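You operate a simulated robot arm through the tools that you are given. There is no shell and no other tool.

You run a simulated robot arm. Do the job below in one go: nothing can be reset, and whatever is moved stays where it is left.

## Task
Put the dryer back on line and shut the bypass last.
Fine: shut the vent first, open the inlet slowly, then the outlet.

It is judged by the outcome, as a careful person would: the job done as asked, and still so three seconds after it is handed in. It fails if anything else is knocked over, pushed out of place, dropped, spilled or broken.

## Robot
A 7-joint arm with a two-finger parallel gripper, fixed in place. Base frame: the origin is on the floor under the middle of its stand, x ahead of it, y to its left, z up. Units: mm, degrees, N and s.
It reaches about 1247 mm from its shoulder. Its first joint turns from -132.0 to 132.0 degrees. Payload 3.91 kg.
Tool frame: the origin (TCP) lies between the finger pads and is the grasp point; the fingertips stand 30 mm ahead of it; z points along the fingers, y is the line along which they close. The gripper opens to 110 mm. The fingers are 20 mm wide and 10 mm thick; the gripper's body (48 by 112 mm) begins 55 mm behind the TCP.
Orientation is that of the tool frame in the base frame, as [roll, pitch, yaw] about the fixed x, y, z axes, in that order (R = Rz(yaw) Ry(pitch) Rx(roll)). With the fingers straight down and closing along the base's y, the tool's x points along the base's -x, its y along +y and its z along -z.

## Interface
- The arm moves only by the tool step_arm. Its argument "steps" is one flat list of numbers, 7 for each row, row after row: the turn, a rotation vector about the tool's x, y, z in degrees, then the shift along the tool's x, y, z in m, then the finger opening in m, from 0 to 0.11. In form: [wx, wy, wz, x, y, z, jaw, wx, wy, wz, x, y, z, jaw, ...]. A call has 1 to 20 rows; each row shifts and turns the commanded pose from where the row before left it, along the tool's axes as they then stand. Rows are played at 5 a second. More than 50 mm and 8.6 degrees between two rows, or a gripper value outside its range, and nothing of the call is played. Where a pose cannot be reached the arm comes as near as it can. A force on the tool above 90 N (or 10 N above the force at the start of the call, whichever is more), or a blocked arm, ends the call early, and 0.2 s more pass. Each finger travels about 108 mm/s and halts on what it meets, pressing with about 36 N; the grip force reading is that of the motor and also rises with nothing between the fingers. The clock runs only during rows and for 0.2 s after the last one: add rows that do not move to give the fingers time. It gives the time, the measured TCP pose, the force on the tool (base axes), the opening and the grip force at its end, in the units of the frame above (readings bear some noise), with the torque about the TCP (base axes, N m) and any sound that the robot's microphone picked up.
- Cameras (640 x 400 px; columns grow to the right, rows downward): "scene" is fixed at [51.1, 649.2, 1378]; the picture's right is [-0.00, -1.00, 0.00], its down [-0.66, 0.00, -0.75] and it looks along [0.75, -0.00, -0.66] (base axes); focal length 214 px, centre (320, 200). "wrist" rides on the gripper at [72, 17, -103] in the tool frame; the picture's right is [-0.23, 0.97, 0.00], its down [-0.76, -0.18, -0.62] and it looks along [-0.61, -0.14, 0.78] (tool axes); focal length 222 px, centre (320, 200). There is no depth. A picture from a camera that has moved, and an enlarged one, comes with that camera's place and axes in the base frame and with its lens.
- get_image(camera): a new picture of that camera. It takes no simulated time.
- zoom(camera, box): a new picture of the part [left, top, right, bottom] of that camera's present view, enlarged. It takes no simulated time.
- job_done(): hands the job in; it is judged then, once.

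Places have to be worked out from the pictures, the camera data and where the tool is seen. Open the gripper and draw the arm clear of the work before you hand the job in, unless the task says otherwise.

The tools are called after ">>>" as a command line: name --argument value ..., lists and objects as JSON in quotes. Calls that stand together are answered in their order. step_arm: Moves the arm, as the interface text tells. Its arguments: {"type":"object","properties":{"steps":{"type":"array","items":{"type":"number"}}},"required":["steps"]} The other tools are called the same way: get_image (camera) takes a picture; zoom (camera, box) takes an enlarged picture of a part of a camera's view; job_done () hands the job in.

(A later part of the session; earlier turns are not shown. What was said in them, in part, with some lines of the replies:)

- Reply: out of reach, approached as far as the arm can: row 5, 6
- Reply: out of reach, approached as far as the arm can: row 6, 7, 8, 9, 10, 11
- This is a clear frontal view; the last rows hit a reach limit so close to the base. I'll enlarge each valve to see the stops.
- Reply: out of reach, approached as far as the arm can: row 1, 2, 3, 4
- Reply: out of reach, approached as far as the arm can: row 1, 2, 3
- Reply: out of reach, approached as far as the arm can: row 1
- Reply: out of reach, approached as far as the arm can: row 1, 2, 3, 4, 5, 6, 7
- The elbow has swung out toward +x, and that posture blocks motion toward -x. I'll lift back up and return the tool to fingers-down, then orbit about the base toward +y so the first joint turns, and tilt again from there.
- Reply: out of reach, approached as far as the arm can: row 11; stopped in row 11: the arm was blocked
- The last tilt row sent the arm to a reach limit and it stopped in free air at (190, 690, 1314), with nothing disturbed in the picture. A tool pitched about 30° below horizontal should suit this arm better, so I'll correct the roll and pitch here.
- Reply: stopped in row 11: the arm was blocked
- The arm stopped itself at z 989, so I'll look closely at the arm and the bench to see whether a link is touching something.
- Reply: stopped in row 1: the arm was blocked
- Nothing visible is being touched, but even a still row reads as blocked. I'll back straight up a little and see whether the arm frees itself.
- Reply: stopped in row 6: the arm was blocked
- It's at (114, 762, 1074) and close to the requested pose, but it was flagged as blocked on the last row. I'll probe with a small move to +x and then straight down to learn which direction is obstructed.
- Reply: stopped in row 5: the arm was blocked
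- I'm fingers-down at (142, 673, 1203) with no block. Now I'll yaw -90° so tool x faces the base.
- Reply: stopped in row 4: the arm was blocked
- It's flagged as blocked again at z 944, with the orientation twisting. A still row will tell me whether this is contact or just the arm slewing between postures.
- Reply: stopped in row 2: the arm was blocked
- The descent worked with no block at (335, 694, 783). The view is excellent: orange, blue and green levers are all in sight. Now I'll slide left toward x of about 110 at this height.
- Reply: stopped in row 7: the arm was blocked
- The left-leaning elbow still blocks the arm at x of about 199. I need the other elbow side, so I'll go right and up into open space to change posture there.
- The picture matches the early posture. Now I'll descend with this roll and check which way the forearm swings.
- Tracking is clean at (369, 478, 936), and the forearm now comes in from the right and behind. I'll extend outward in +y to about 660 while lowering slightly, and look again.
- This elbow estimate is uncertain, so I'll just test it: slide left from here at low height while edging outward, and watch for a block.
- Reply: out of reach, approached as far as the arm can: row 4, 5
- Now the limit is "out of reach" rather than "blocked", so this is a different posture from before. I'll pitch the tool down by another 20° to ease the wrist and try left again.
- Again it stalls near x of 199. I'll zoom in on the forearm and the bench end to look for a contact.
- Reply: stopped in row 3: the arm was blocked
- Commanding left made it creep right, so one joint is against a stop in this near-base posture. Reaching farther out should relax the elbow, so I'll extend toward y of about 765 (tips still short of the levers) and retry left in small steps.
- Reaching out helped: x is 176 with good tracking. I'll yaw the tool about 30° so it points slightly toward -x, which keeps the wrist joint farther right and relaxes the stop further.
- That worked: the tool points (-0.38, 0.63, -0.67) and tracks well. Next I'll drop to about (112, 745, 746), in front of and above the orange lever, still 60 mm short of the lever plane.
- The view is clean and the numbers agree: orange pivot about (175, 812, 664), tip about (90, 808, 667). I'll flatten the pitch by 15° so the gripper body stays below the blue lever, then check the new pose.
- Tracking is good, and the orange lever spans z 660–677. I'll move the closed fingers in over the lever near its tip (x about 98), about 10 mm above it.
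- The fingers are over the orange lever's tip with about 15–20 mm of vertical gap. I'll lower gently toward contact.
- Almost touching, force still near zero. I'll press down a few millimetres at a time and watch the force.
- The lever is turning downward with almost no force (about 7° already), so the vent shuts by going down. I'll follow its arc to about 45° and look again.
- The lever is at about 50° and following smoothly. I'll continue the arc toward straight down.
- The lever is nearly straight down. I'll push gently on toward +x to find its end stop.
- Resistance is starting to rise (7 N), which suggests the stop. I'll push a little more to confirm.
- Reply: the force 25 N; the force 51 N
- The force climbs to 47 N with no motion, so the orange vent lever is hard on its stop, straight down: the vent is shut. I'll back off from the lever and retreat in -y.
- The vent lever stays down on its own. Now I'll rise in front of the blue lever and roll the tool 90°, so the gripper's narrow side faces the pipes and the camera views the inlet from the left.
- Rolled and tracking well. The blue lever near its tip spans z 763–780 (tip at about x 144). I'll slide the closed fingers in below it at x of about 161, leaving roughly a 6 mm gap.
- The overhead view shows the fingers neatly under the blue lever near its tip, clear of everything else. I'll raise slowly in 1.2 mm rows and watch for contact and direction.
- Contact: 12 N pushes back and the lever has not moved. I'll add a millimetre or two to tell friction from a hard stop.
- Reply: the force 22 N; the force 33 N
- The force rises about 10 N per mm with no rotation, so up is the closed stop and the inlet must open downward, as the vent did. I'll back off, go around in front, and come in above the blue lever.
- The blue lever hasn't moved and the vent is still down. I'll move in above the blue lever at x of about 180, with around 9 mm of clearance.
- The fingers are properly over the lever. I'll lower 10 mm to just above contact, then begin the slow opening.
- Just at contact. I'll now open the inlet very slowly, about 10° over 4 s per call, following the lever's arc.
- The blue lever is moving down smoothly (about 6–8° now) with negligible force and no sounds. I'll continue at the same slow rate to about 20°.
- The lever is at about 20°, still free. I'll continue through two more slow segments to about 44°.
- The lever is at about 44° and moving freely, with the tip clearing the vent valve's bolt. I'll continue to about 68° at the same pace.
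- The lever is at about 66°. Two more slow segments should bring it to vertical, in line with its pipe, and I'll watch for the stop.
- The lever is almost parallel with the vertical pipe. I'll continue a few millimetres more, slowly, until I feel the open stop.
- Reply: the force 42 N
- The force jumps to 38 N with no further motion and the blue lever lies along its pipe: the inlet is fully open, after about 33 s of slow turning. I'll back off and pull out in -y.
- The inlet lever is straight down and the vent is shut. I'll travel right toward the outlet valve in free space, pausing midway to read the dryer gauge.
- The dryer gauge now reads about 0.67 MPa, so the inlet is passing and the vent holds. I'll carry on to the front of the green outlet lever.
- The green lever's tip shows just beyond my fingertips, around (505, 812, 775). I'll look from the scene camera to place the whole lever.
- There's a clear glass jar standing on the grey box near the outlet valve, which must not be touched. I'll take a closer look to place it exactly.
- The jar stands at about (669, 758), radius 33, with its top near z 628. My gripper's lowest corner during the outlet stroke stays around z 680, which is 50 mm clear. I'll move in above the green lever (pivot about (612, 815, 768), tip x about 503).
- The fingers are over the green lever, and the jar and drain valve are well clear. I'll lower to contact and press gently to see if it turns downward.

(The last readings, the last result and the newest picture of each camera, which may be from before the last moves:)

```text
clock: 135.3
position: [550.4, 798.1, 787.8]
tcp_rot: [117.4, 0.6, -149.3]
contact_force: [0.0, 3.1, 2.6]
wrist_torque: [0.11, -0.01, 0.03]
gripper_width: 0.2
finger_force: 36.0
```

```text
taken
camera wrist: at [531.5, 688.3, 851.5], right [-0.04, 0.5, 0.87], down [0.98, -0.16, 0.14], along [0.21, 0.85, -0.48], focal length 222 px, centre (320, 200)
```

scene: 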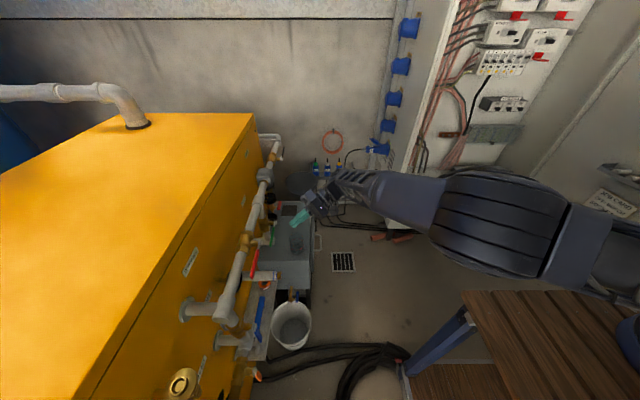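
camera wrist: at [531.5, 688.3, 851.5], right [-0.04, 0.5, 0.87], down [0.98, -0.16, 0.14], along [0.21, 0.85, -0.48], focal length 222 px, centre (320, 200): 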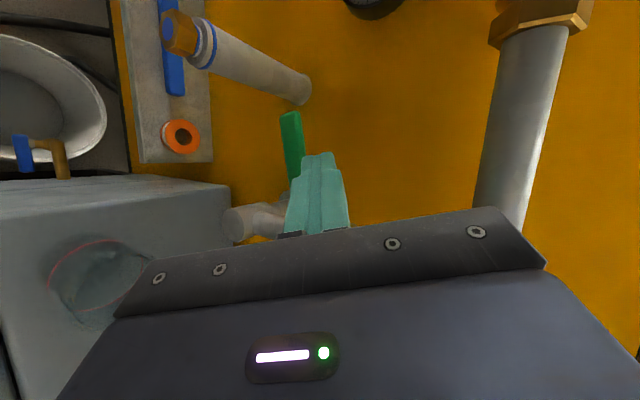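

The green lever turns downward with only about 4 N. I'll follow its arc to about 40° at a moderate pace.

>>> step_arm --steps '[0, 0, 0, 0.00038, -0.001876, 0.001226, 0, 0, 0, 0, 0.00038, -0.001876, 0.001226, 0, 0, 0, 0, 0.00038, -0.001876, 0.001226, 0, 0, 0, 0, 0.00038, -0.001876, 0.001226, 0, 0, 0, 0, 0.00038, -0.001876, 0.001226, 0, 0, 0, 0, 0.00038, -0.001876, 0.001226, 0, 0, 0, 0, 0.00038, -0.001876, 0.001226, 0, 0, 0, 0, -0.000273, -0.001939, 0.000823, 0, 0, 0, 0, -0.000273, -0.001939, 0.000823, 0, 0, 0, 0, -0.000273, -0.001939, 0.000823, 0, 0, 0, 0, -0.000273, -0.001939, 0.000823, 0, 0, 0, 0, -0.000273, -0.001939, 0.000823, 0, 0, 0, 0, -0.000273, -0.001939, 0.000823, 0, 0, 0, 0, -0.000574, -0.001947, 0.000627, 0, 0, 0, 0, -0.000574, -0.001947, 0.000627, 0, 0, 0, 0, -0.000574, -0.001947, 0.000627, 0, 0, 0, 0, -0.000574, -0.001947, 0.000627, 0, 0, 0, 0, -0.000574, -0.001947, 0.000627, 0, 0, 0, 0, -0.000574, -0.001947, 0.000627, 0]'

>>> get_image --camera "wrist"

>>> zoom --camera "scene" --box '[230, 170, 350, 260]'

```text
clock: 139.3
position: [554.0, 798.6, 748.8]
tcp_rot: [117.3, 0.5, -149.3]
contact_force: [0.2, 1.5, 2.2]
wrist_torque: [0.07, 0.04, 0.05]
gripper_width: 0.1
finger_force: 36.2
```

```text
taken
camera wrist: at [534.6, 688.3, 811.8], right [-0.04, 0.5, 0.87], down [0.98, -0.16, 0.14], along [0.2, 0.85, -0.48], focal length 222 px, centre (320, 200)
```

wrist: 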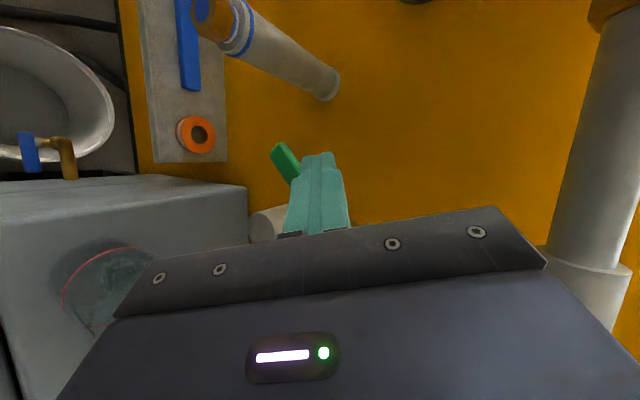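

```text
4.44 times, centred on (290, 215) of scene
camera zoom: at [51.1, 649.2, 1378.0], right [0.0, -1.0, 0.0], down [-0.66, 0.0, -0.75], along [0.75, 0.0, -0.66], focal length 953 px, centre (453, 133)
```

zoom: 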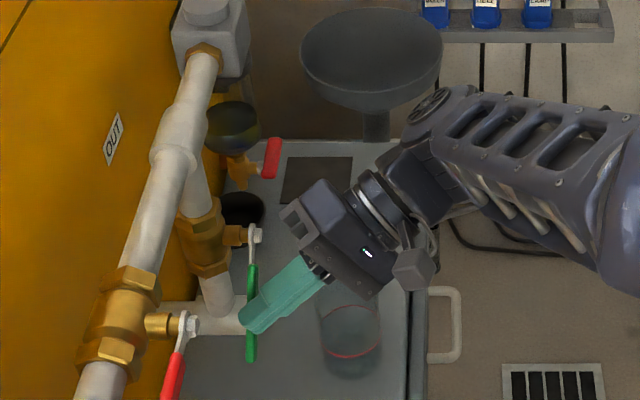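

The lever is at about 40° and the jar is undisturbed. I'll continue to about 70°.

>>> step_arm --steps '[0, 0, 0, -0.000746, -0.002053, 0.000566, 0, 0, 0, 0, -0.000746, -0.002053, 0.000566, 0, 0, 0, 0, -0.000746, -0.002053, 0.000566, 0, 0, 0, 0, -0.000746, -0.002053, 0.000566, 0, 0, 0, 0, -0.000746, -0.002053, 0.000566, 0, 0, 0, 0, -0.000746, -0.002053, 0.000566, 0, 0, 0, 0, -0.001134, -0.001788, 0.000172, 0, 0, 0, 0, -0.001134, -0.001788, 0.000172, 0, 0, 0, 0, -0.001134, -0.001788, 0.000172, 0, 0, 0, 0, -0.001134, -0.001788, 0.000172, 0, 0, 0, 0, -0.001134, -0.001788, 0.000172, 0, 0, 0, 0, -0.001134, -0.001788, 0.000172, 0, 0, 0, 0, -0.001378, -0.001632, -7.1e-05, 0, 0, 0, 0, -0.001378, -0.001632, -7.1e-05, 0, 0, 0, 0, -0.001378, -0.001632, -7.1e-05, 0, 0, 0, 0, -0.001378, -0.001632, -7.1e-05, 0, 0, 0, 0, -0.001378, -0.001632, -7.1e-05, 0, 0, 0, 0, -0.001378, -0.001632, -7.1e-05, 0]'

>>> get_image --camera "wrist"

>>> zoom --camera "scene" --box '[230, 170, 350, 260]'

```text
clock: 143.1
position: [575.7, 798.6, 717.2]
tcp_rot: [117.4, 0.5, -149.3]
contact_force: [0.0, 0.6, 0.4]
wrist_torque: [0.03, 0.01, 0.01]
gripper_width: 0.0
finger_force: 36.3
```

```text
taken
camera wrist: at [557.0, 688.6, 780.8], right [-0.04, 0.5, 0.87], down [0.98, -0.16, 0.14], along [0.2, 0.85, -0.48], focal length 222 px, centre (320, 200)
```

wrist: 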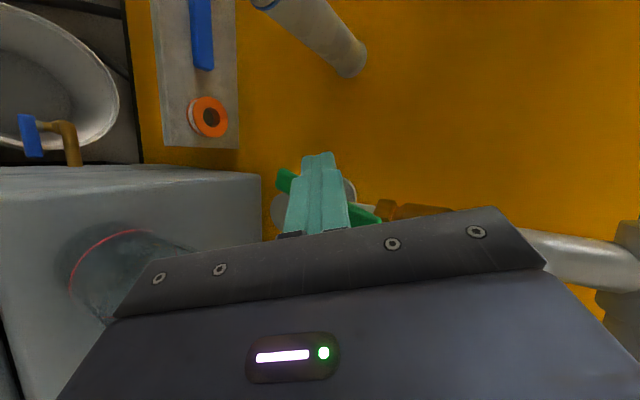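

```text
4.44 times, centred on (290, 215) of scene
camera zoom: at [51.1, 649.2, 1378.0], right [0.0, -1.0, 0.0], down [-0.66, 0.0, -0.75], along [0.75, 0.0, -0.66], focal length 953 px, centre (453, 133)
```

zoom: 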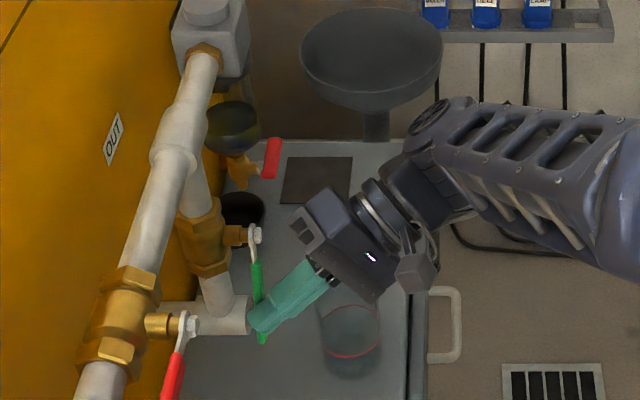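

The lever is at about 68°. I'll finish toward vertical, withdrawing 4 mm in y so the fingertips stay clear of the elbow fitting.

>>> step_arm --steps '[0, 0, 0, -0.001195, -0.001673, -0.0008, 0, 0, 0, 0, -0.001195, -0.001673, -0.0008, 0, 0, 0, 0, -0.001195, -0.001673, -0.0008, 0, 0, 0, 0, -0.001195, -0.001673, -0.0008, 0, 0, 0, 0, -0.001195, -0.001673, -0.0008, 0, 0, 0, 0, -0.001195, -0.001673, -0.0008, 0, 0, 0, 0, -0.001707, -0.001159, -0.000536, 0, 0, 0, 0, -0.001707, -0.001159, -0.000536, 0, 0, 0, 0, -0.001707, -0.001159, -0.000536, 0, 0, 0, 0, -0.001707, -0.001159, -0.000536, 0, 0, 0, 0, -0.001707, -0.001159, -0.000536, 0, 0, 0, 0, -0.001707, -0.001159, -0.000536, 0]'

>>> step_arm --steps '[0, 0, 0, -0.0012, -0.0004, -0.0006, 0, 0, 0, 0, -0.0012, -0.0004, -0.0006, 0]'

>>> get_image --camera "wrist"

>>> zoom --camera "scene" --box '[230, 170, 350, 260]'

```text
clock: 145.7
position: [599.8, 795.1, 705.8]
tcp_rot: [117.4, 0.5, -149.4]
contact_force: [-0.6, -0.8, -0.2]
wrist_torque: [-0.02, -0.03, 0.04]
gripper_width: 0.1
finger_force: 35.8
```

```text
clock: 146.3
position: [603.4, 793.5, 705.3]
tcp_rot: [117.4, 0.4, -149.3]
contact_force: [-2.3, -1.0, -0.8]
wrist_torque: [0.0, 0.04, 0.04]
gripper_width: 0.0
finger_force: 35.9
```

```text
taken
camera wrist: at [582.8, 684.6, 769.0], right [-0.04, 0.5, 0.87], down [0.98, -0.16, 0.14], along [0.2, 0.85, -0.48], focal length 222 px, centre (320, 200)
```

wrist: 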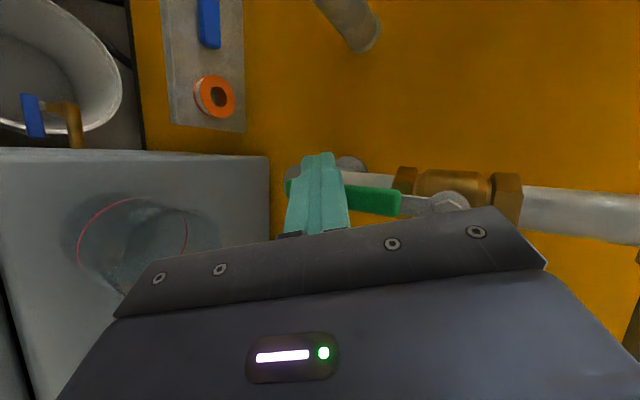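

```text
4.44 times, centred on (290, 215) of scene
camera zoom: at [51.1, 649.2, 1378.0], right [0.0, -1.0, 0.0], down [-0.66, 0.0, -0.75], along [0.75, 0.0, -0.66], focal length 953 px, centre (453, 133)
```

zoom: 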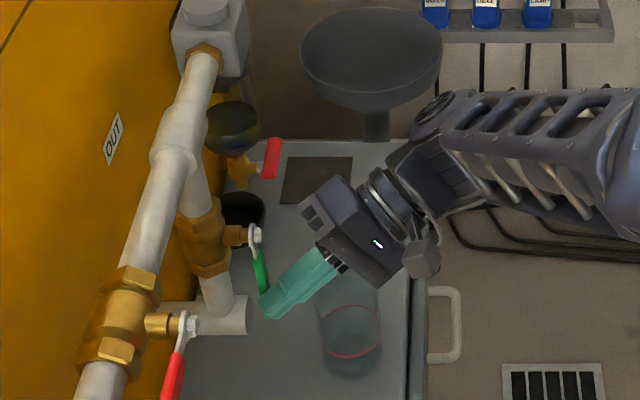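

The lever is nearly in line with its pipe. I'll push gently on to feel for its stop.

>>> step_arm --steps '[0, 0, 0, -0.0012, -0.0004, -0.0006, 0, 0, 0, 0, -0.0012, -0.0004, -0.0006, 0]'

>>> step_arm --steps '[0, 0, 0, -0.0012, -0.0004, -0.0006, 0, 0, 0, 0, -0.0012, -0.0004, -0.0006, 0]'

>>> get_image --camera "wrist"

```text
clock: 146.9
position: [602.8, 793.0, 705.4]
tcp_rot: [117.4, 0.4, -149.1]
contact_force: [-27.8, -18.8, 1.6]
wrist_torque: [-0.44, 0.03, 0.6]
gripper_width: 0.1
finger_force: 36.3
```

```text
clock: 147.5
position: [603.4, 794.6, 705.8]
tcp_rot: [117.4, 0.3, -149.0]
contact_force: [-62.0, -40.8, 5.3]
wrist_torque: [-1.18, -0.09, 1.37]
gripper_width: 0.1
finger_force: 35.7
```

```text
taken
camera wrist: at [585.3, 684.8, 768.9], right [-0.04, 0.5, 0.87], down [0.98, -0.15, 0.13], along [0.2, 0.85, -0.48], focal length 222 px, centre (320, 200)
```

wrist: 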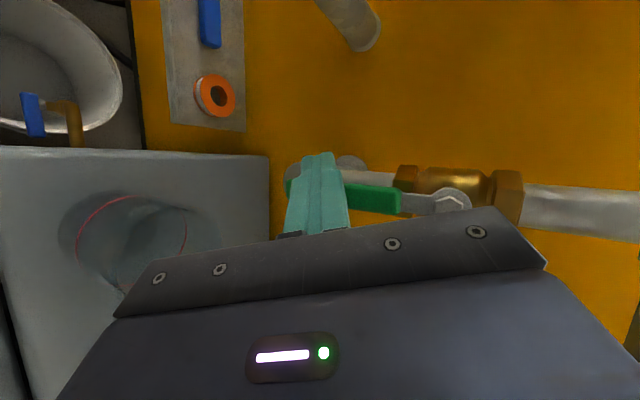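

The hard stop is reached (force climbs, no motion) and the green lever lies along its pipe: the outlet is open. I'll back off and withdraw in -y and upward, clear of the jar.

>>> step_arm --steps '[0, 0, 0, 0.0034, 0.0009, 0.0018, 0, 0, 0, 0, 0.0034, 0.0009, 0.0018, 0, 0, 0, 0, 0.0034, 0.0009, 0.0018, 0, 0, 0, 0, 0.0034, 0.0009, 0.0018, 0, 0, 0, 0, 0.0034, 0.0009, 0.0018, 0, 0, 0, 0, 0.0102, -0.0079, -0.0153, 0, 0, 0, 0, 0.0102, -0.0079, -0.0153, 0, 0, 0, 0, 0.0102, -0.0079, -0.0153, 0, 0, 0, 0, 0, 0.0266, -0.0138, 0, 0, 0, 0, 0, 0.0266, -0.0138, 0, 0, 0, 0, 0, 0, 0, 0]'

>>> get_image --camera "wrist"

>>> zoom --camera "scene" --box '[210, 170, 350, 280]'

```text
clock: 149.9
position: [587.6, 734.6, 764.9]
tcp_rot: [117.4, 0.5, -149.3]
contact_force: [-0.6, -0.1, 0.6]
wrist_torque: [-0.01, -0.03, -0.01]
gripper_width: 0.0
finger_force: 36.6
```

```text
taken
camera wrist: at [568.3, 623.5, 828.0], right [-0.04, 0.5, 0.87], down [0.98, -0.16, 0.14], along [0.2, 0.85, -0.48], focal length 222 px, centre (320, 200)
```

wrist: 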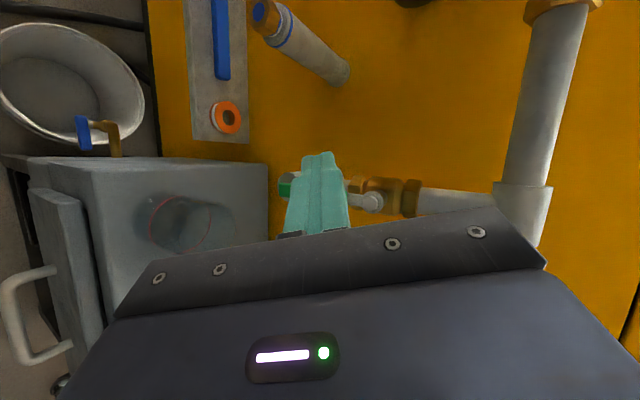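

```text
3.64 times, centred on (280, 225) of scene
camera zoom: at [51.1, 649.2, 1378.0], right [0.0, -1.0, 0.0], down [-0.66, 0.0, -0.75], along [0.75, 0.0, -0.66], focal length 780 px, centre (466, 109)
```

zoom: 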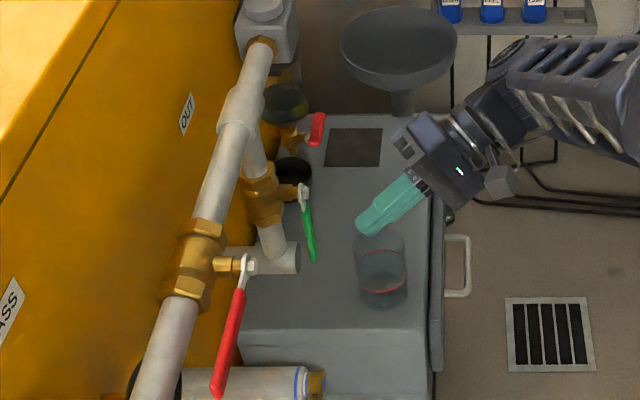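

Outlet open, jar untouched. Last is the red bypass lever: pivot about (433, 818, 877), tip x about 322, lying along its pipe (open). I'll travel up and left to a point in front of and above it.

>>> step_arm --steps '[0, 0, 0, 0, 0.0355, -0.0184, 0, 0, 0, 0, 0, 0.0355, -0.0184, 0, 0, 0, 0, 0.0309, 0.0211, 0.0101, 0, 0, 0, 0, 0.0309, 0.0211, 0.0101, 0, 0, 0, 0, 0.0309, 0.0211, 0.0101, 0, 0, 0, 0, 0.0309, 0.0211, 0.0101, 0, 0, 0, 0, 0.0309, 0.0211, 0.0101, 0, 0, 0, 0, 0.0309, 0.0211, 0.0101, 0, 0, 0, 0, 0, 0, 0, 0]'

>>> get_image --camera "wrist"

>>> get_image --camera "scene"

```text
clock: 151.9
position: [370.1, 735.5, 926.7]
tcp_rot: [117.5, 0.4, -149.3]
contact_force: [-0.3, 0.5, 0.2]
wrist_torque: [-0.04, -0.03, 0.0]
gripper_width: 0.0
finger_force: 36.3
```

```text
taken
camera wrist: at [350.3, 625.8, 990.8], right [-0.04, 0.5, 0.87], down [0.98, -0.16, 0.14], along [0.2, 0.85, -0.48], focal length 222 px, centre (320, 200)
```

wrist: 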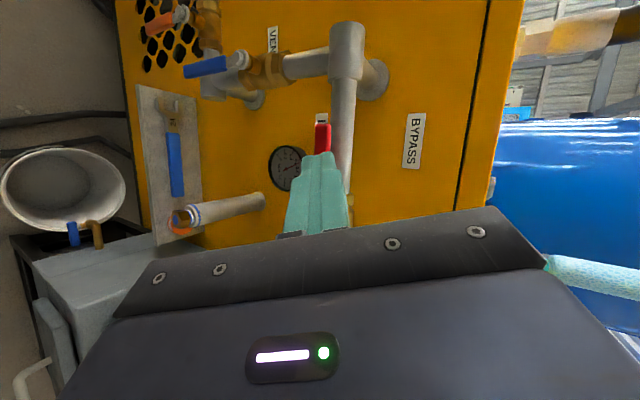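

```text
taken
```

scene: 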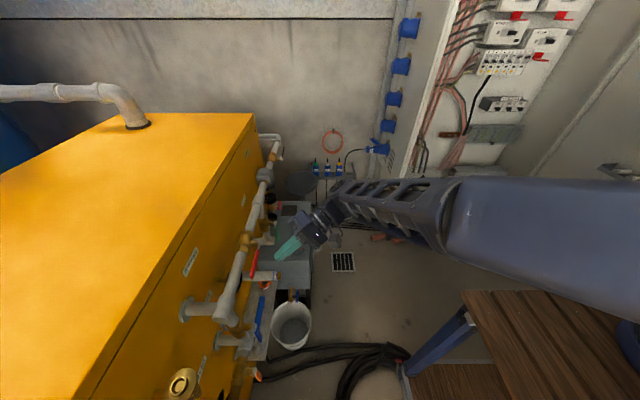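

In position; the red lever's tip is at about (324, 815, 882). I'll move in over it with roughly 9 mm of clearance.

>>> step_arm --steps '[0, 0, 0, -0.0108, 0.0061, 0.016, 0, 0, 0, 0, -0.0108, 0.0061, 0.016, 0, 0, 0, 0, -0.0108, 0.0061, 0.016, 0, 0, 0, 0, 0, 0, 0, 0]'

>>> get_image --camera "wrist"

>>> zoom --camera "scene" --box '[200, 210, 320, 320]'

```text
clock: 152.9
position: [372.1, 796.5, 921.1]
tcp_rot: [117.3, 0.5, -149.3]
contact_force: [0.6, -0.6, -0.6]
wrist_torque: [0.01, 0.0, -0.02]
gripper_width: 0.1
finger_force: 35.9
```

```text
taken
camera wrist: at [351.5, 686.3, 985.2], right [-0.04, 0.5, 0.87], down [0.98, -0.16, 0.14], along [0.2, 0.85, -0.48], focal length 222 px, centre (320, 200)
```

wrist: 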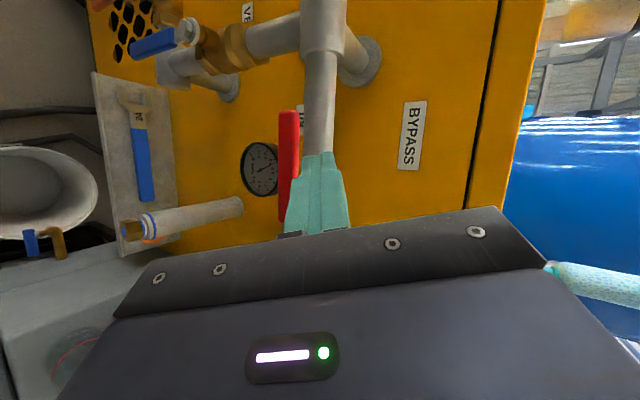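

```text
3.64 times, centred on (260, 265) of scene
camera zoom: at [51.1, 649.2, 1378.0], right [0.0, -1.0, 0.0], down [-0.66, 0.0, -0.75], along [0.75, 0.0, -0.66], focal length 780 px, centre (538, -36)
```

zoom: 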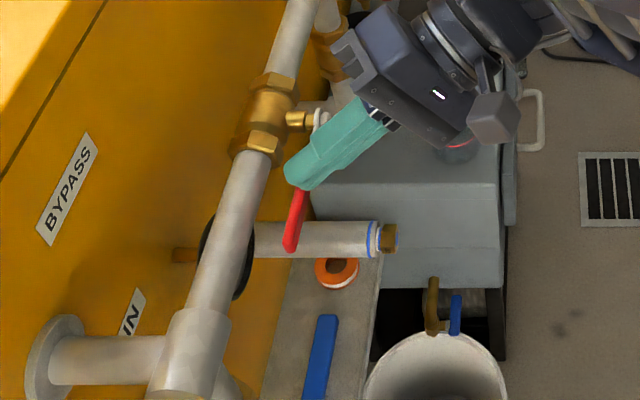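

Aligned over the red lever, and the pipe behind is clear. I'll check the gauge once more, then lower to contact.

>>> zoom --camera "wrist" --box '[220, 130, 300, 210]'

>>> step_arm --steps '[0, 0, 0, 0, -0.002, 0.001, 0, 0, 0, 0, 0, -0.002, 0.001, 0, 0, 0, 0, 0, -0.002, 0.001, 0, 0, 0, 0, 0, -0.002, 0.001, 0, 0, 0, 0, 0, -0.002, 0.001, 0]'

>>> step_arm --steps '[0, 0, 0, 0, -0.0012, 0.0006, 0, 0, 0, 0, 0, -0.0012, 0.0006, 0, 0, 0, 0, 0, -0.0012, 0.0006, 0, 0, 0, 0, 0, -0.0012, 0.0006, 0, 0, 0, 0, 0, -0.0012, 0.0006, 0]'

>>> get_image --camera "wrist"

```text
5.00 times, centred on (260, 170) of wrist
camera zoom: at [351.5, 686.3, 985.2], right [-0.04, 0.5, 0.87], down [0.98, -0.16, 0.14], along [0.2, 0.85, -0.48], focal length 1111 px, centre (620, 350)
```

zoom: 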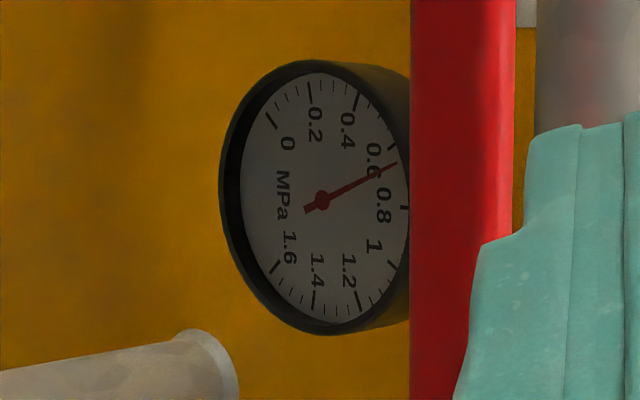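

```text
clock: 154.1
position: [373.3, 796.1, 910.5]
tcp_rot: [117.4, 0.5, -149.3]
contact_force: [0.4, -0.9, 0.4]
wrist_torque: [0.0, 0.01, 0.01]
gripper_width: 0.0
finger_force: 35.5
```

```text
clock: 155.3
position: [371.9, 796.0, 908.4]
tcp_rot: [117.2, 0.7, -149.3]
contact_force: [-2.7, -3.0, 56.2]
wrist_torque: [1.12, 0.47, 0.07]
gripper_width: 0.1
finger_force: 35.8
```

```text
taken
camera wrist: at [352.3, 685.7, 971.6], right [-0.04, 0.49, 0.87], down [0.98, -0.16, 0.14], along [0.2, 0.86, -0.47], focal length 222 px, centre (320, 200)
```

wrist: 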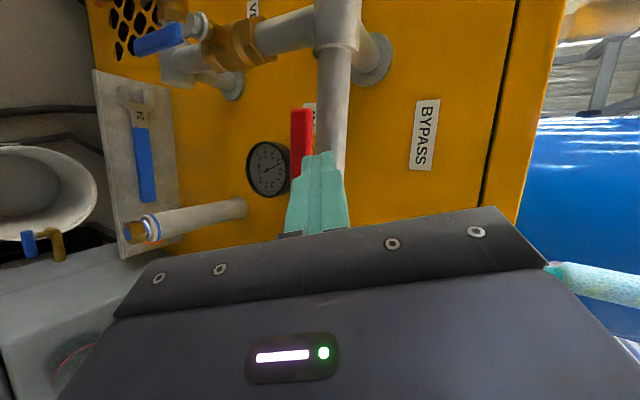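

The lever resists at 56 N going down, so this one must shut upward. I'll lift off at once, withdraw, and come in from below.

>>> step_arm --steps '[0, 0, 0, 0, 0.0053, -0.0028, 0, 0, 0, 0, 0, 0.0053, -0.0028, 0, 0, 0, 0, 0, 0.0053, -0.0028, 0, 0, 0, 0, 0.0102, -0.0079, -0.0153, 0, 0, 0, 0, 0.0102, -0.0079, -0.0153, 0, 0, 0, 0, 0.0102, -0.0079, -0.0153, 0, 0, 0, 0, 0, 0, 0, 0]'

>>> get_image --camera "wrist"

>>> zoom --camera "scene" --box '[200, 210, 320, 320]'

```text
clock: 156.9
position: [372.6, 734.9, 922.0]
tcp_rot: [117.5, 0.6, -149.4]
contact_force: [0.0, -0.8, -0.2]
wrist_torque: [-0.02, 0.02, -0.02]
gripper_width: 0.0
finger_force: 35.8
```

```text
taken
camera wrist: at [353.0, 625.1, 986.4], right [-0.04, 0.5, 0.87], down [0.98, -0.16, 0.14], along [0.2, 0.85, -0.48], focal length 222 px, centre (320, 200)
```

wrist: 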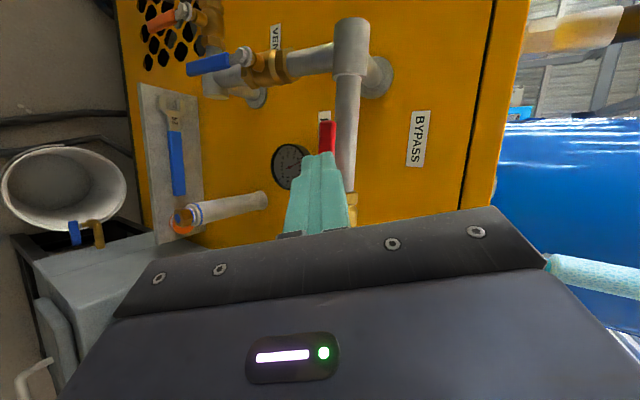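

```text
3.64 times, centred on (260, 265) of scene
camera zoom: at [51.1, 649.2, 1378.0], right [0.0, -1.0, 0.0], down [-0.66, 0.0, -0.75], along [0.75, 0.0, -0.66], focal length 780 px, centre (538, -36)
```

zoom: 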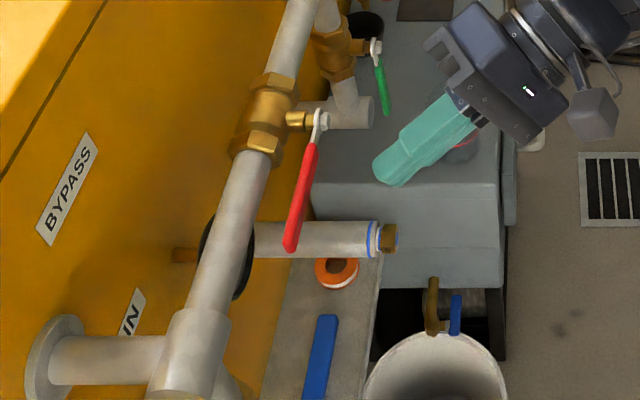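

The red lever hasn't moved. I'll drop in front to z of about 853 and slide in beneath it.

>>> step_arm --steps '[0, 0, 0, 0, -0.0306, 0.0159, 0, 0, 0, 0, 0, -0.0306, 0.0159, 0, 0, 0, 0, -0.0103, 0.0081, 0.0156, 0, 0, 0, 0, -0.0103, 0.0081, 0.0156, 0, 0, 0, 0, -0.0103, 0.0081, 0.0156, 0, 0, 0, 0, 0, 0, 0, 0]'

>>> get_image --camera "wrist"

>>> zoom --camera "scene" --box '[200, 210, 320, 320]'

```text
clock: 158.3
position: [372.1, 797.8, 853.8]
tcp_rot: [117.4, 0.5, -149.2]
contact_force: [-0.9, 0.1, -1.0]
wrist_torque: [-0.03, 0.01, 0.0]
gripper_width: 0.0
finger_force: 35.8
```

```text
taken
camera wrist: at [352.3, 687.7, 917.1], right [-0.04, 0.5, 0.87], down [0.98, -0.16, 0.14], along [0.2, 0.85, -0.48], focal length 222 px, centre (320, 200)
```

wrist: 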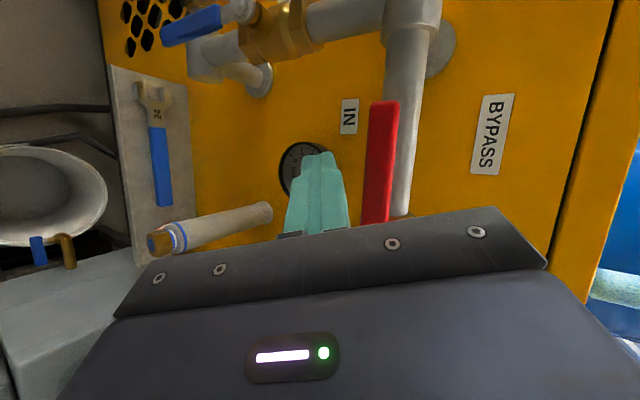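

```text
3.64 times, centred on (260, 265) of scene
camera zoom: at [51.1, 649.2, 1378.0], right [0.0, -1.0, 0.0], down [-0.66, 0.0, -0.75], along [0.75, 0.0, -0.66], focal length 780 px, centre (538, -36)
```

zoom: 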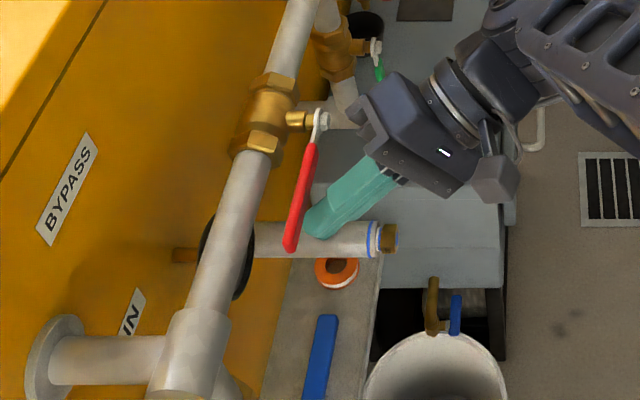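

The fingers are just below the red lever. I'll raise gently until contact and see if it turns upward.

>>> step_arm --steps '[0, 0, 0, 0, 0.0018, -0.0009, 0, 0, 0, 0, 0, 0.0018, -0.0009, 0, 0, 0, 0, 0, 0.0018, -0.0009, 0, 0, 0, 0, 0, 0.0018, -0.0009, 0]'

>>> step_arm --steps '[0, 0, 0, 0, 0.0011, -0.0006, 0, 0, 0, 0, 0, 0.0011, -0.0006, 0, 0, 0, 0, 0, 0.0011, -0.0006, 0]'

>>> step_arm --steps '[0, 0, 0, 0, 0.0011, -0.0006, 0, 0, 0, 0, 0, 0.0011, -0.0006, 0, 0, 0, 0, 0, 0.0011, -0.0006, 0]'

>>> get_image --camera "wrist"

```text
clock: 159.3
position: [372.9, 796.9, 860.9]
tcp_rot: [117.4, 0.6, -149.2]
contact_force: [0.5, -0.5, 0.0]
wrist_torque: [0.04, 0.01, 0.01]
gripper_width: 0.1
finger_force: 35.9
```

```text
clock: 160.1
position: [372.2, 797.8, 866.0]
tcp_rot: [117.3, 0.5, -149.4]
contact_force: [-0.3, 0.5, 0.2]
wrist_torque: [-0.02, 0.0, 0.01]
gripper_width: 0.1
finger_force: 36.2
```

```text
clock: 160.9
position: [372.3, 797.4, 869.0]
tcp_rot: [117.5, 0.5, -149.3]
contact_force: [-0.2, 0.5, 1.2]
wrist_torque: [0.01, -0.05, -0.02]
gripper_width: 0.0
finger_force: 36.0
```

```text
taken
camera wrist: at [352.3, 687.0, 932.8], right [-0.04, 0.5, 0.87], down [0.98, -0.16, 0.14], along [0.2, 0.85, -0.48], focal length 222 px, centre (320, 200)
```

wrist: 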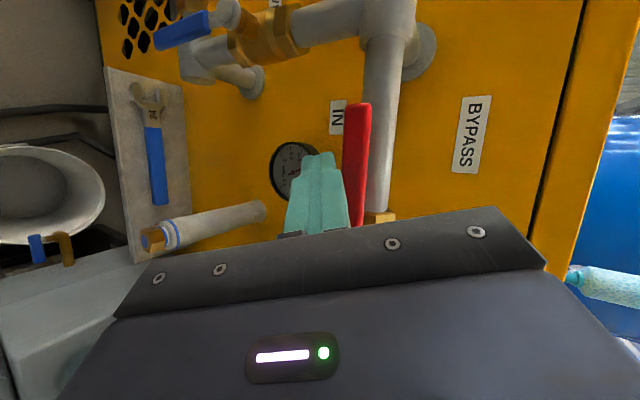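

Right at contact. I'll keep raising in small steps, reading the force.

>>> step_arm --steps '[0, 0, 0, 0, 0.0013, -0.0007, 0, 0, 0, 0, 0, 0.0013, -0.0007, 0]'

>>> step_arm --steps '[0, 0, 0, 0, 0.0013, -0.0007, 0, 0, 0, 0, 0, 0.0013, -0.0007, 0]'

>>> step_arm --steps '[0, 0, 0, 0, 0.0013, -0.0007, 0, 0, 0, 0, 0, 0.0013, -0.0007, 0]'

>>> get_image --camera "wrist"

```text
clock: 161.5
position: [371.8, 797.5, 872.6]
tcp_rot: [117.4, 0.5, -149.4]
contact_force: [-2.6, -2.5, -3.5]
wrist_torque: [-0.1, -0.02, 0.07]
gripper_width: 0.0
finger_force: 36.1
```

```text
clock: 162.1
position: [372.3, 797.6, 875.2]
tcp_rot: [117.5, 0.5, -149.3]
contact_force: [-6.0, -4.8, -4.5]
wrist_torque: [-0.07, 0.02, 0.14]
gripper_width: 0.2
finger_force: 36.2
```

```text
clock: 162.7
position: [372.0, 795.7, 877.5]
tcp_rot: [117.5, 0.5, -149.3]
contact_force: [-4.4, -5.8, -3.8]
wrist_torque: [-0.05, 0.02, 0.1]
gripper_width: 0.0
finger_force: 35.5
```

```text
taken
camera wrist: at [352.6, 686.8, 941.5], right [-0.04, 0.5, 0.87], down [0.98, -0.16, 0.14], along [0.2, 0.85, -0.48], focal length 222 px, centre (320, 200)
```

wrist: 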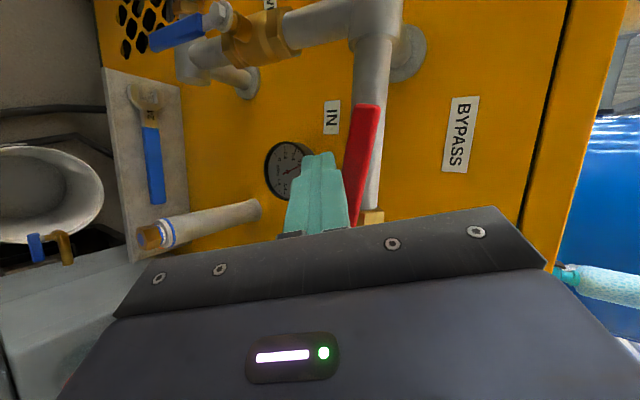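

The red lever turns upward freely (about 5 N): the bypass shuts upward. I'll follow its arc to about 40°.

>>> step_arm --steps '[0, 0, 0, 0.000215, 0.001844, -0.000812, 0, 0, 0, 0, 0.000215, 0.001844, -0.000812, 0, 0, 0, 0, 0.000215, 0.001844, -0.000812, 0, 0, 0, 0, 0.000215, 0.001844, -0.000812, 0, 0, 0, 0, 0.000215, 0.001844, -0.000812, 0, 0, 0, 0, 0.000215, 0.001844, -0.000812, 0, 0, 0, 0, 0.000215, 0.001844, -0.000812, 0, 0, 0, 0, 0.000215, 0.001844, -0.000812, 0, 0, 0, 0, -0.000359, 0.001738, -0.001139, 0, 0, 0, 0, -0.000359, 0.001738, -0.001139, 0, 0, 0, 0, -0.000359, 0.001738, -0.001139, 0, 0, 0, 0, -0.000359, 0.001738, -0.001139, 0, 0, 0, 0, -0.000359, 0.001738, -0.001139, 0, 0, 0, 0, -0.000359, 0.001738, -0.001139, 0, 0, 0, 0, -0.00066, 0.001552, -0.001244, 0, 0, 0, 0, -0.00066, 0.001552, -0.001244, 0, 0, 0, 0, -0.00066, 0.001552, -0.001244, 0, 0, 0, 0, -0.00066, 0.001552, -0.001244, 0, 0, 0, 0, -0.00066, 0.001552, -0.001244, 0, 0, 0, 0, -0.00066, 0.001552, -0.001244, 0]'

>>> get_image --camera "wrist"

>>> zoom --camera "scene" --box '[200, 200, 320, 310]'

```text
clock: 166.9
position: [377.1, 797.2, 917.3]
tcp_rot: [117.4, 0.6, -149.3]
contact_force: [2.6, -6.3, -5.2]
wrist_torque: [-0.03, 0.02, -0.01]
gripper_width: 0.0
finger_force: 36.1
```

```text
taken
camera wrist: at [357.7, 687.1, 981.3], right [-0.04, 0.5, 0.87], down [0.98, -0.16, 0.14], along [0.2, 0.85, -0.48], focal length 222 px, centre (320, 200)
```

wrist: 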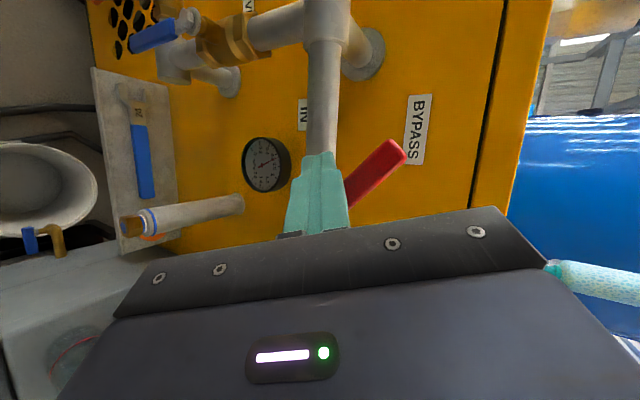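

```text
3.64 times, centred on (260, 255) of scene
camera zoom: at [51.1, 649.2, 1378.0], right [0.0, -1.0, 0.0], down [-0.66, 0.0, -0.75], along [0.75, 0.0, -0.66], focal length 780 px, centre (538, 0)
```

zoom: 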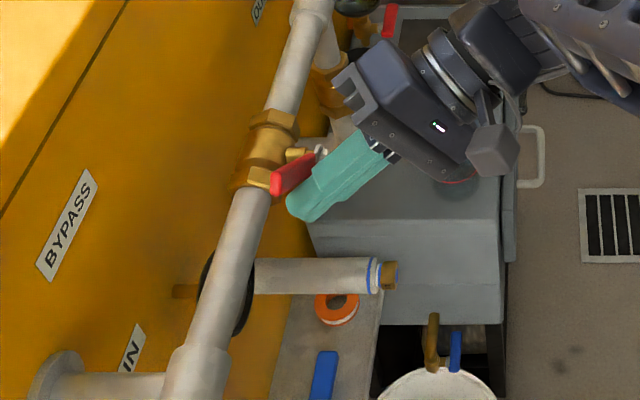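

The lever is at about 45°. I'll continue to about 70°.

>>> step_arm --steps '[0, 0, 0, -0.000933, 0.00139, -0.001341, 0, 0, 0, 0, -0.000933, 0.00139, -0.001341, 0, 0, 0, 0, -0.000933, 0.00139, -0.001341, 0, 0, 0, 0, -0.000933, 0.00139, -0.001341, 0, 0, 0, 0, -0.000933, 0.00139, -0.001341, 0, 0, 0, 0, -0.000933, 0.00139, -0.001341, 0, 0, 0, 0, -0.001191, 0.001067, -0.001346, 0, 0, 0, 0, -0.001191, 0.001067, -0.001346, 0, 0, 0, 0, -0.001191, 0.001067, -0.001346, 0, 0, 0, 0, -0.001191, 0.001067, -0.001346, 0, 0, 0, 0, -0.001191, 0.001067, -0.001346, 0, 0, 0, 0, -0.001191, 0.001067, -0.001346, 0, 0, 0, 0, -0.001406, 0.000787, -0.001344, 0, 0, 0, 0, -0.001406, 0.000787, -0.001344, 0, 0, 0, 0, -0.001406, 0.000787, -0.001344, 0, 0, 0, 0, -0.001406, 0.000787, -0.001344, 0, 0, 0, 0, -0.001406, 0.000787, -0.001344, 0, 0, 0, 0, -0.001406, 0.000787, -0.001344, 0]'

>>> get_image --camera "wrist"

>>> zoom --camera "scene" --box '[200, 200, 320, 310]'

```text
clock: 170.7
position: [400.7, 797.5, 946.1]
tcp_rot: [117.4, 0.5, -149.4]
contact_force: [-0.3, -3.2, -3.5]
wrist_torque: [-0.06, -0.01, 0.02]
gripper_width: 0.2
finger_force: 36.1
```

```text
taken
camera wrist: at [381.3, 687.7, 1010.2], right [-0.04, 0.5, 0.87], down [0.98, -0.16, 0.14], along [0.2, 0.85, -0.48], focal length 222 px, centre (320, 200)
```

wrist: 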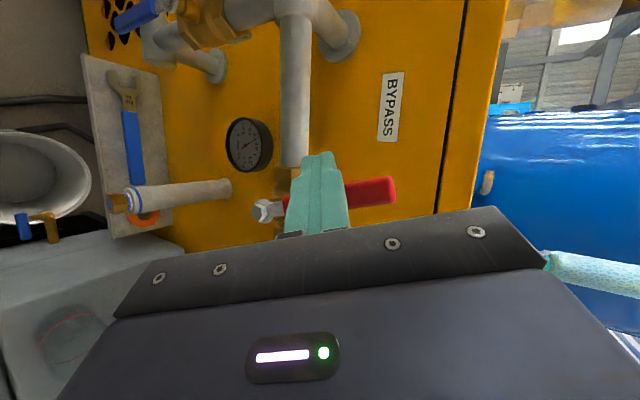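

```text
3.64 times, centred on (260, 255) of scene
camera zoom: at [51.1, 649.2, 1378.0], right [0.0, -1.0, 0.0], down [-0.66, 0.0, -0.75], along [0.75, 0.0, -0.66], focal length 780 px, centre (538, 0)
```

zoom: 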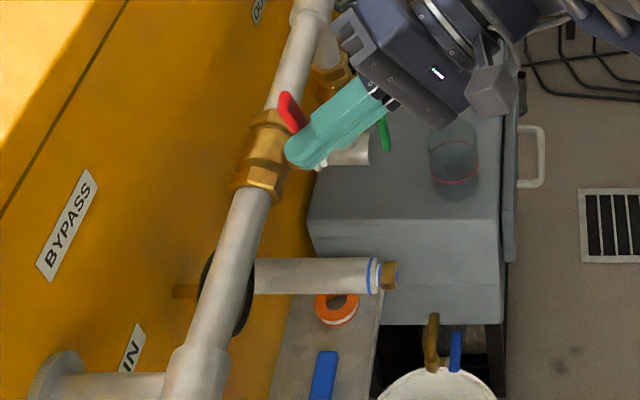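

The lever is at about 72°. I'll finish toward vertical, then feel for the shut stop.

>>> step_arm --steps '[0, 0, 0, -0.001722, 0.000346, -0.001326, 0, 0, 0, 0, -0.001722, 0.000346, -0.001326, 0, 0, 0, 0, -0.001722, 0.000346, -0.001326, 0, 0, 0, 0, -0.001722, 0.000346, -0.001326, 0, 0, 0, 0, -0.001722, 0.000346, -0.001326, 0, 0, 0, 0, -0.001722, 0.000346, -0.001326, 0, 0, 0, 0, -0.001707, 0.000143, -0.00121, 0, 0, 0, 0, -0.001707, 0.000143, -0.00121, 0, 0, 0, 0, -0.001707, 0.000143, -0.00121, 0, 0, 0, 0, -0.001707, 0.000143, -0.00121, 0, 0, 0, 0, -0.001707, 0.000143, -0.00121, 0]'

>>> step_arm --steps '[0, 0, 0, -0.0013, -0.00035, -0.00068, 0, 0, 0, 0, -0.0013, -0.00035, -0.00068, 0]'

>>> step_arm --steps '[0, 0, 0, -0.0013, -0.00035, -0.00068, 0, 0, 0, 0, -0.0013, -0.00035, -0.00068, 0]'

>>> get_image --camera "wrist"

```text
clock: 173.1
position: [421.6, 797.9, 954.3]
tcp_rot: [117.4, 0.4, -149.3]
contact_force: [-17.2, -9.4, -5.5]
wrist_torque: [0.01, 0.29, 0.31]
gripper_width: 0.3
finger_force: 35.6
```

```text
clock: 173.7
position: [421.2, 797.7, 954.0]
tcp_rot: [117.5, 0.4, -149.1]
contact_force: [-45.4, -25.3, -13.2]
wrist_torque: [0.09, 0.82, 0.75]
gripper_width: 0.1
finger_force: 36.5
```

```text
clock: 174.3
position: [422.2, 799.0, 954.5]
tcp_rot: [117.3, 0.3, -149.0]
contact_force: [-71.7, -42.5, -18.7]
wrist_torque: [-0.3, 1.01, 1.3]
gripper_width: 0.3
finger_force: 35.8
```

```text
taken
camera wrist: at [403.9, 687.9, 1018.0], right [-0.04, 0.5, 0.87], down [0.98, -0.15, 0.13], along [0.2, 0.85, -0.48], focal length 222 px, centre (320, 200)
```

wrist: 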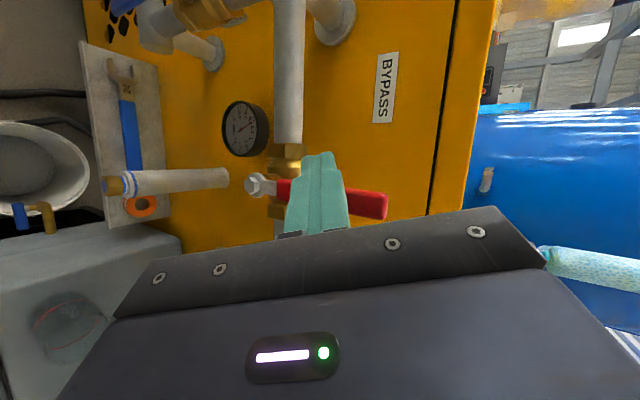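

Hard stop: the red bypass lever stands straight up, across its pipe, so the bypass is shut. I'll back off and withdraw.

>>> step_arm --steps '[0, 0, 0, 0.0034, 0.0009, 0.0018, 0, 0, 0, 0, 0.0034, 0.0009, 0.0018, 0, 0, 0, 0, 0.0034, 0.0009, 0.0018, 0, 0, 0, 0, 0.0034, 0.0009, 0.0018, 0, 0, 0, 0, 0.0034, 0.0009, 0.0018, 0, 0, 0, 0, 0.0102, -0.0079, -0.0153, 0, 0, 0, 0, 0.0102, -0.0079, -0.0153, 0, 0, 0, 0, 0.0102, -0.0079, -0.0153, 0, 0, 0, 0, 0.0102, -0.0079, -0.0153, 0, 0, 0, 0, 0.0102, -0.0079, -0.0153, 0, 0, 0, 0, 0, 0, 0, 0]'

>>> get_image --camera "wrist"

>>> zoom --camera "scene" --box '[180, 170, 340, 400]'

```text
clock: 176.7
position: [410.6, 697.0, 954.8]
tcp_rot: [117.4, 0.5, -149.3]
contact_force: [0.5, -0.1, -0.2]
wrist_torque: [-0.02, 0.0, 0.02]
gripper_width: 0.0
finger_force: 35.8
```

```text
taken
camera wrist: at [389.8, 587.2, 1018.4], right [-0.04, 0.5, 0.87], down [0.98, -0.16, 0.14], along [0.2, 0.85, -0.48], focal length 222 px, centre (320, 200)
```

wrist: 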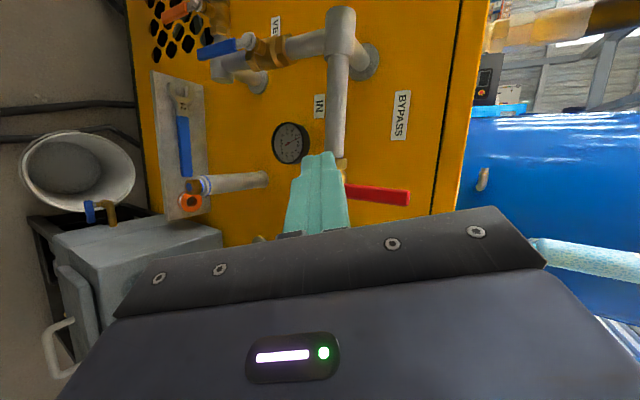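

```text
1.74 times, centred on (260, 285) of scene
camera zoom: at [51.1, 649.2, 1378.0], right [0.0, -1.0, 0.0], down [-0.66, 0.0, -0.75], along [0.75, 0.0, -0.66], focal length 373 px, centre (424, 52)
```

zoom: 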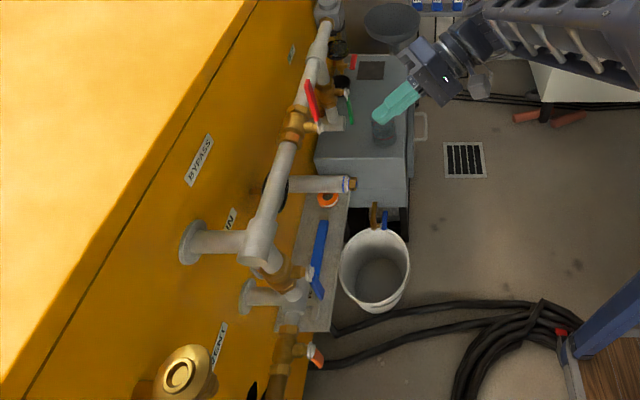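

All four levers look right: vent down (shut), inlet down (open), outlet down (open), bypass up (shut). I'll draw the arm well clear and open the gripper, then verify each valve and the gauge.

>>> step_arm --steps '[0, 0, 0, 0.0203, -0.0158, -0.0306, 0, 0, 0, 0, 0.0203, -0.0158, -0.0306, 0, 0, 0, 0, 0.0203, -0.0158, -0.0306, 0, 0, 0, 0, 0.0203, -0.0158, -0.0306, 0.04, 0, 0, 0, 0, 0, 0, 0.11, 0, 0, 0, 0, 0, 0, 0.11, 0, 0, 0, 0, 0, 0, 0.11, 0, 0, 0, 0, 0, 0, 0.11]'

>>> get_image --camera "wrist"

>>> get_image --camera "scene"

```text
clock: 178.5
position: [410.2, 537.1, 954.5]
tcp_rot: [117.5, 0.4, -149.3]
contact_force: [-0.3, -0.8, 0.5]
wrist_torque: [-0.01, 0.01, 0.0]
gripper_width: 110.1
finger_force: 0.2
```

```text
taken
camera wrist: at [389.6, 427.1, 1018.2], right [-0.04, 0.5, 0.87], down [0.98, -0.16, 0.14], along [0.2, 0.85, -0.48], focal length 222 px, centre (320, 200)
```

wrist: 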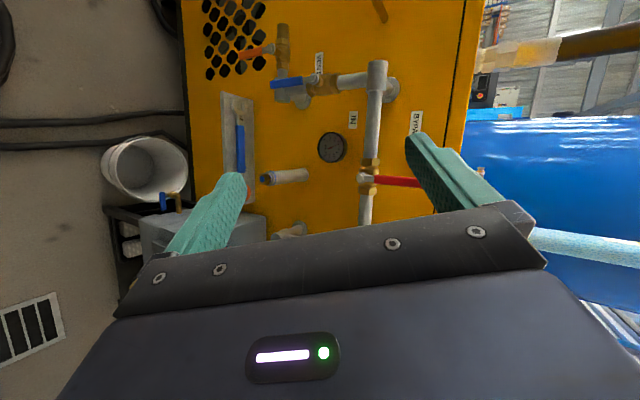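

```text
taken
```

scene: 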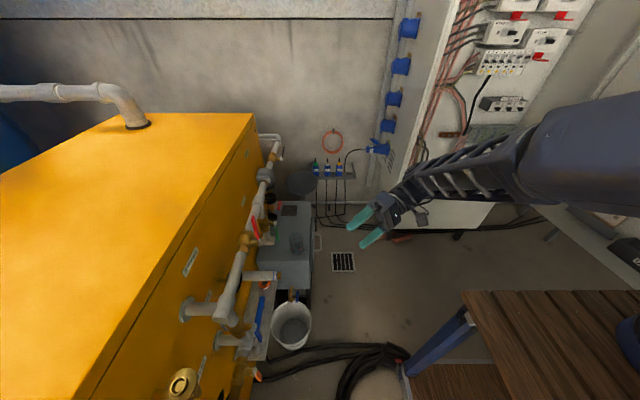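

>>> zoom --camera "wrist" --box '[230, 20, 420, 140]'

>>> zoom --camera "wrist" --box '[300, 110, 440, 230]'

>>> zoom --camera "scene" --box '[225, 170, 325, 260]'

>>> zoom --camera "scene" --box '[200, 290, 300, 400]'

```text
3.33 times, centred on (325, 80) of wrist
camera zoom: at [389.6, 427.1, 1018.2], right [-0.04, 0.5, 0.87], down [0.98, -0.16, 0.14], along [0.2, 0.85, -0.48], focal length 740 px, centre (303, 600)
```

zoom: 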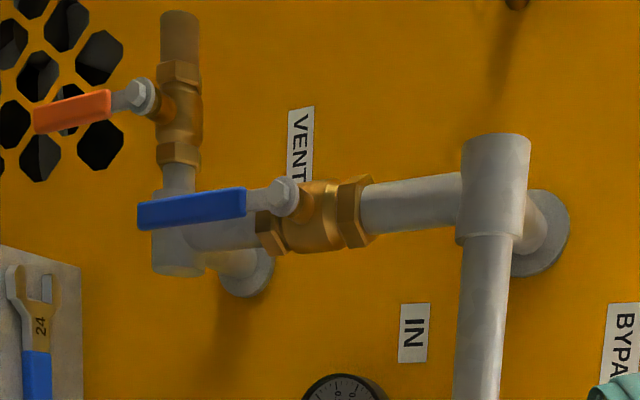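

```text
3.33 times, centred on (370, 170) of wrist
camera zoom: at [389.6, 427.1, 1018.2], right [-0.04, 0.5, 0.87], down [0.98, -0.16, 0.14], along [0.2, 0.85, -0.48], focal length 740 px, centre (153, 300)
```

zoom: 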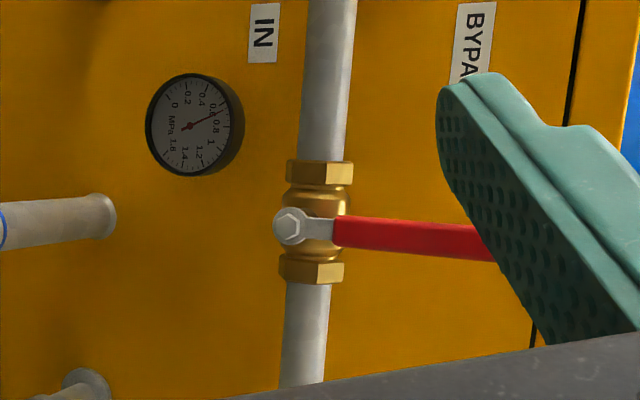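

```text
4.44 times, centred on (275, 215) of scene
camera zoom: at [51.1, 649.2, 1378.0], right [0.0, -1.0, 0.0], down [-0.66, 0.0, -0.75], along [0.75, 0.0, -0.66], focal length 953 px, centre (520, 133)
```

zoom: 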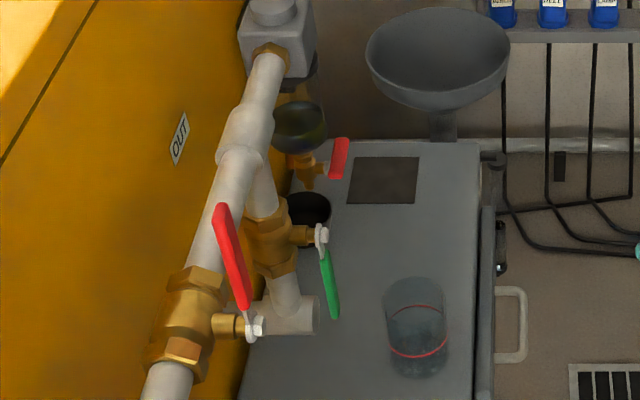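

```text
3.64 times, centred on (250, 345) of scene
camera zoom: at [51.1, 649.2, 1378.0], right [0.0, -1.0, 0.0], down [-0.66, 0.0, -0.75], along [0.75, 0.0, -0.66], focal length 780 px, centre (574, -327)
```

zoom: 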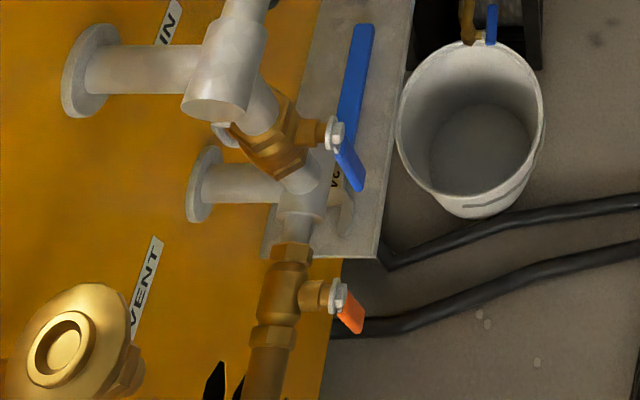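

The final check confirms it:
- **Vent:** orange lever across its pipe, shut.
- **Inlet:** blue lever along its pipe, open.
- **Outlet:** green lever along its pipe, open.
- **Bypass:** red lever across its pipe, shut last.

The gauge holds at about 0.68 MPa, the jar, bucket and spanner haven't moved, and the gripper is open and clear. I'm handing the job in.

>>> job_done

```text
The job is handed in.
```

The dryer is back on line and the bypass was shut last. I handed the job in with the gripper open and the arm drawn clear.

| Step | Valve | How it was done | Final position |
|---|---|---|---|
| 1 | Vent (orange) | Turned down to its stop | Shut, lever across its pipe |
| 2 | Inlet (blue) | Opened slowly, over about 35 s | Fully open, lever along its pipe |
| 3 | Outlet (green) | Turned down to its stop | Fully open, lever along its pipe |
| 4 | Bypass (red) | Turned up to its stop | Shut, lever across its pipe |

- **Pressure:** the dryer gauge rose from 0 to about 0.67 MPa once the inlet was open. It read about 0.68 MPa in the last pictures, after the bypass was shut.
- **Wrong-way presses:** I pressed the inlet and bypass levers briefly against their stops before finding which way each one turns. Neither moved the wrong way.
- **Surroundings:** in the last pictures the glass jar, bucket and spanner were where they started.
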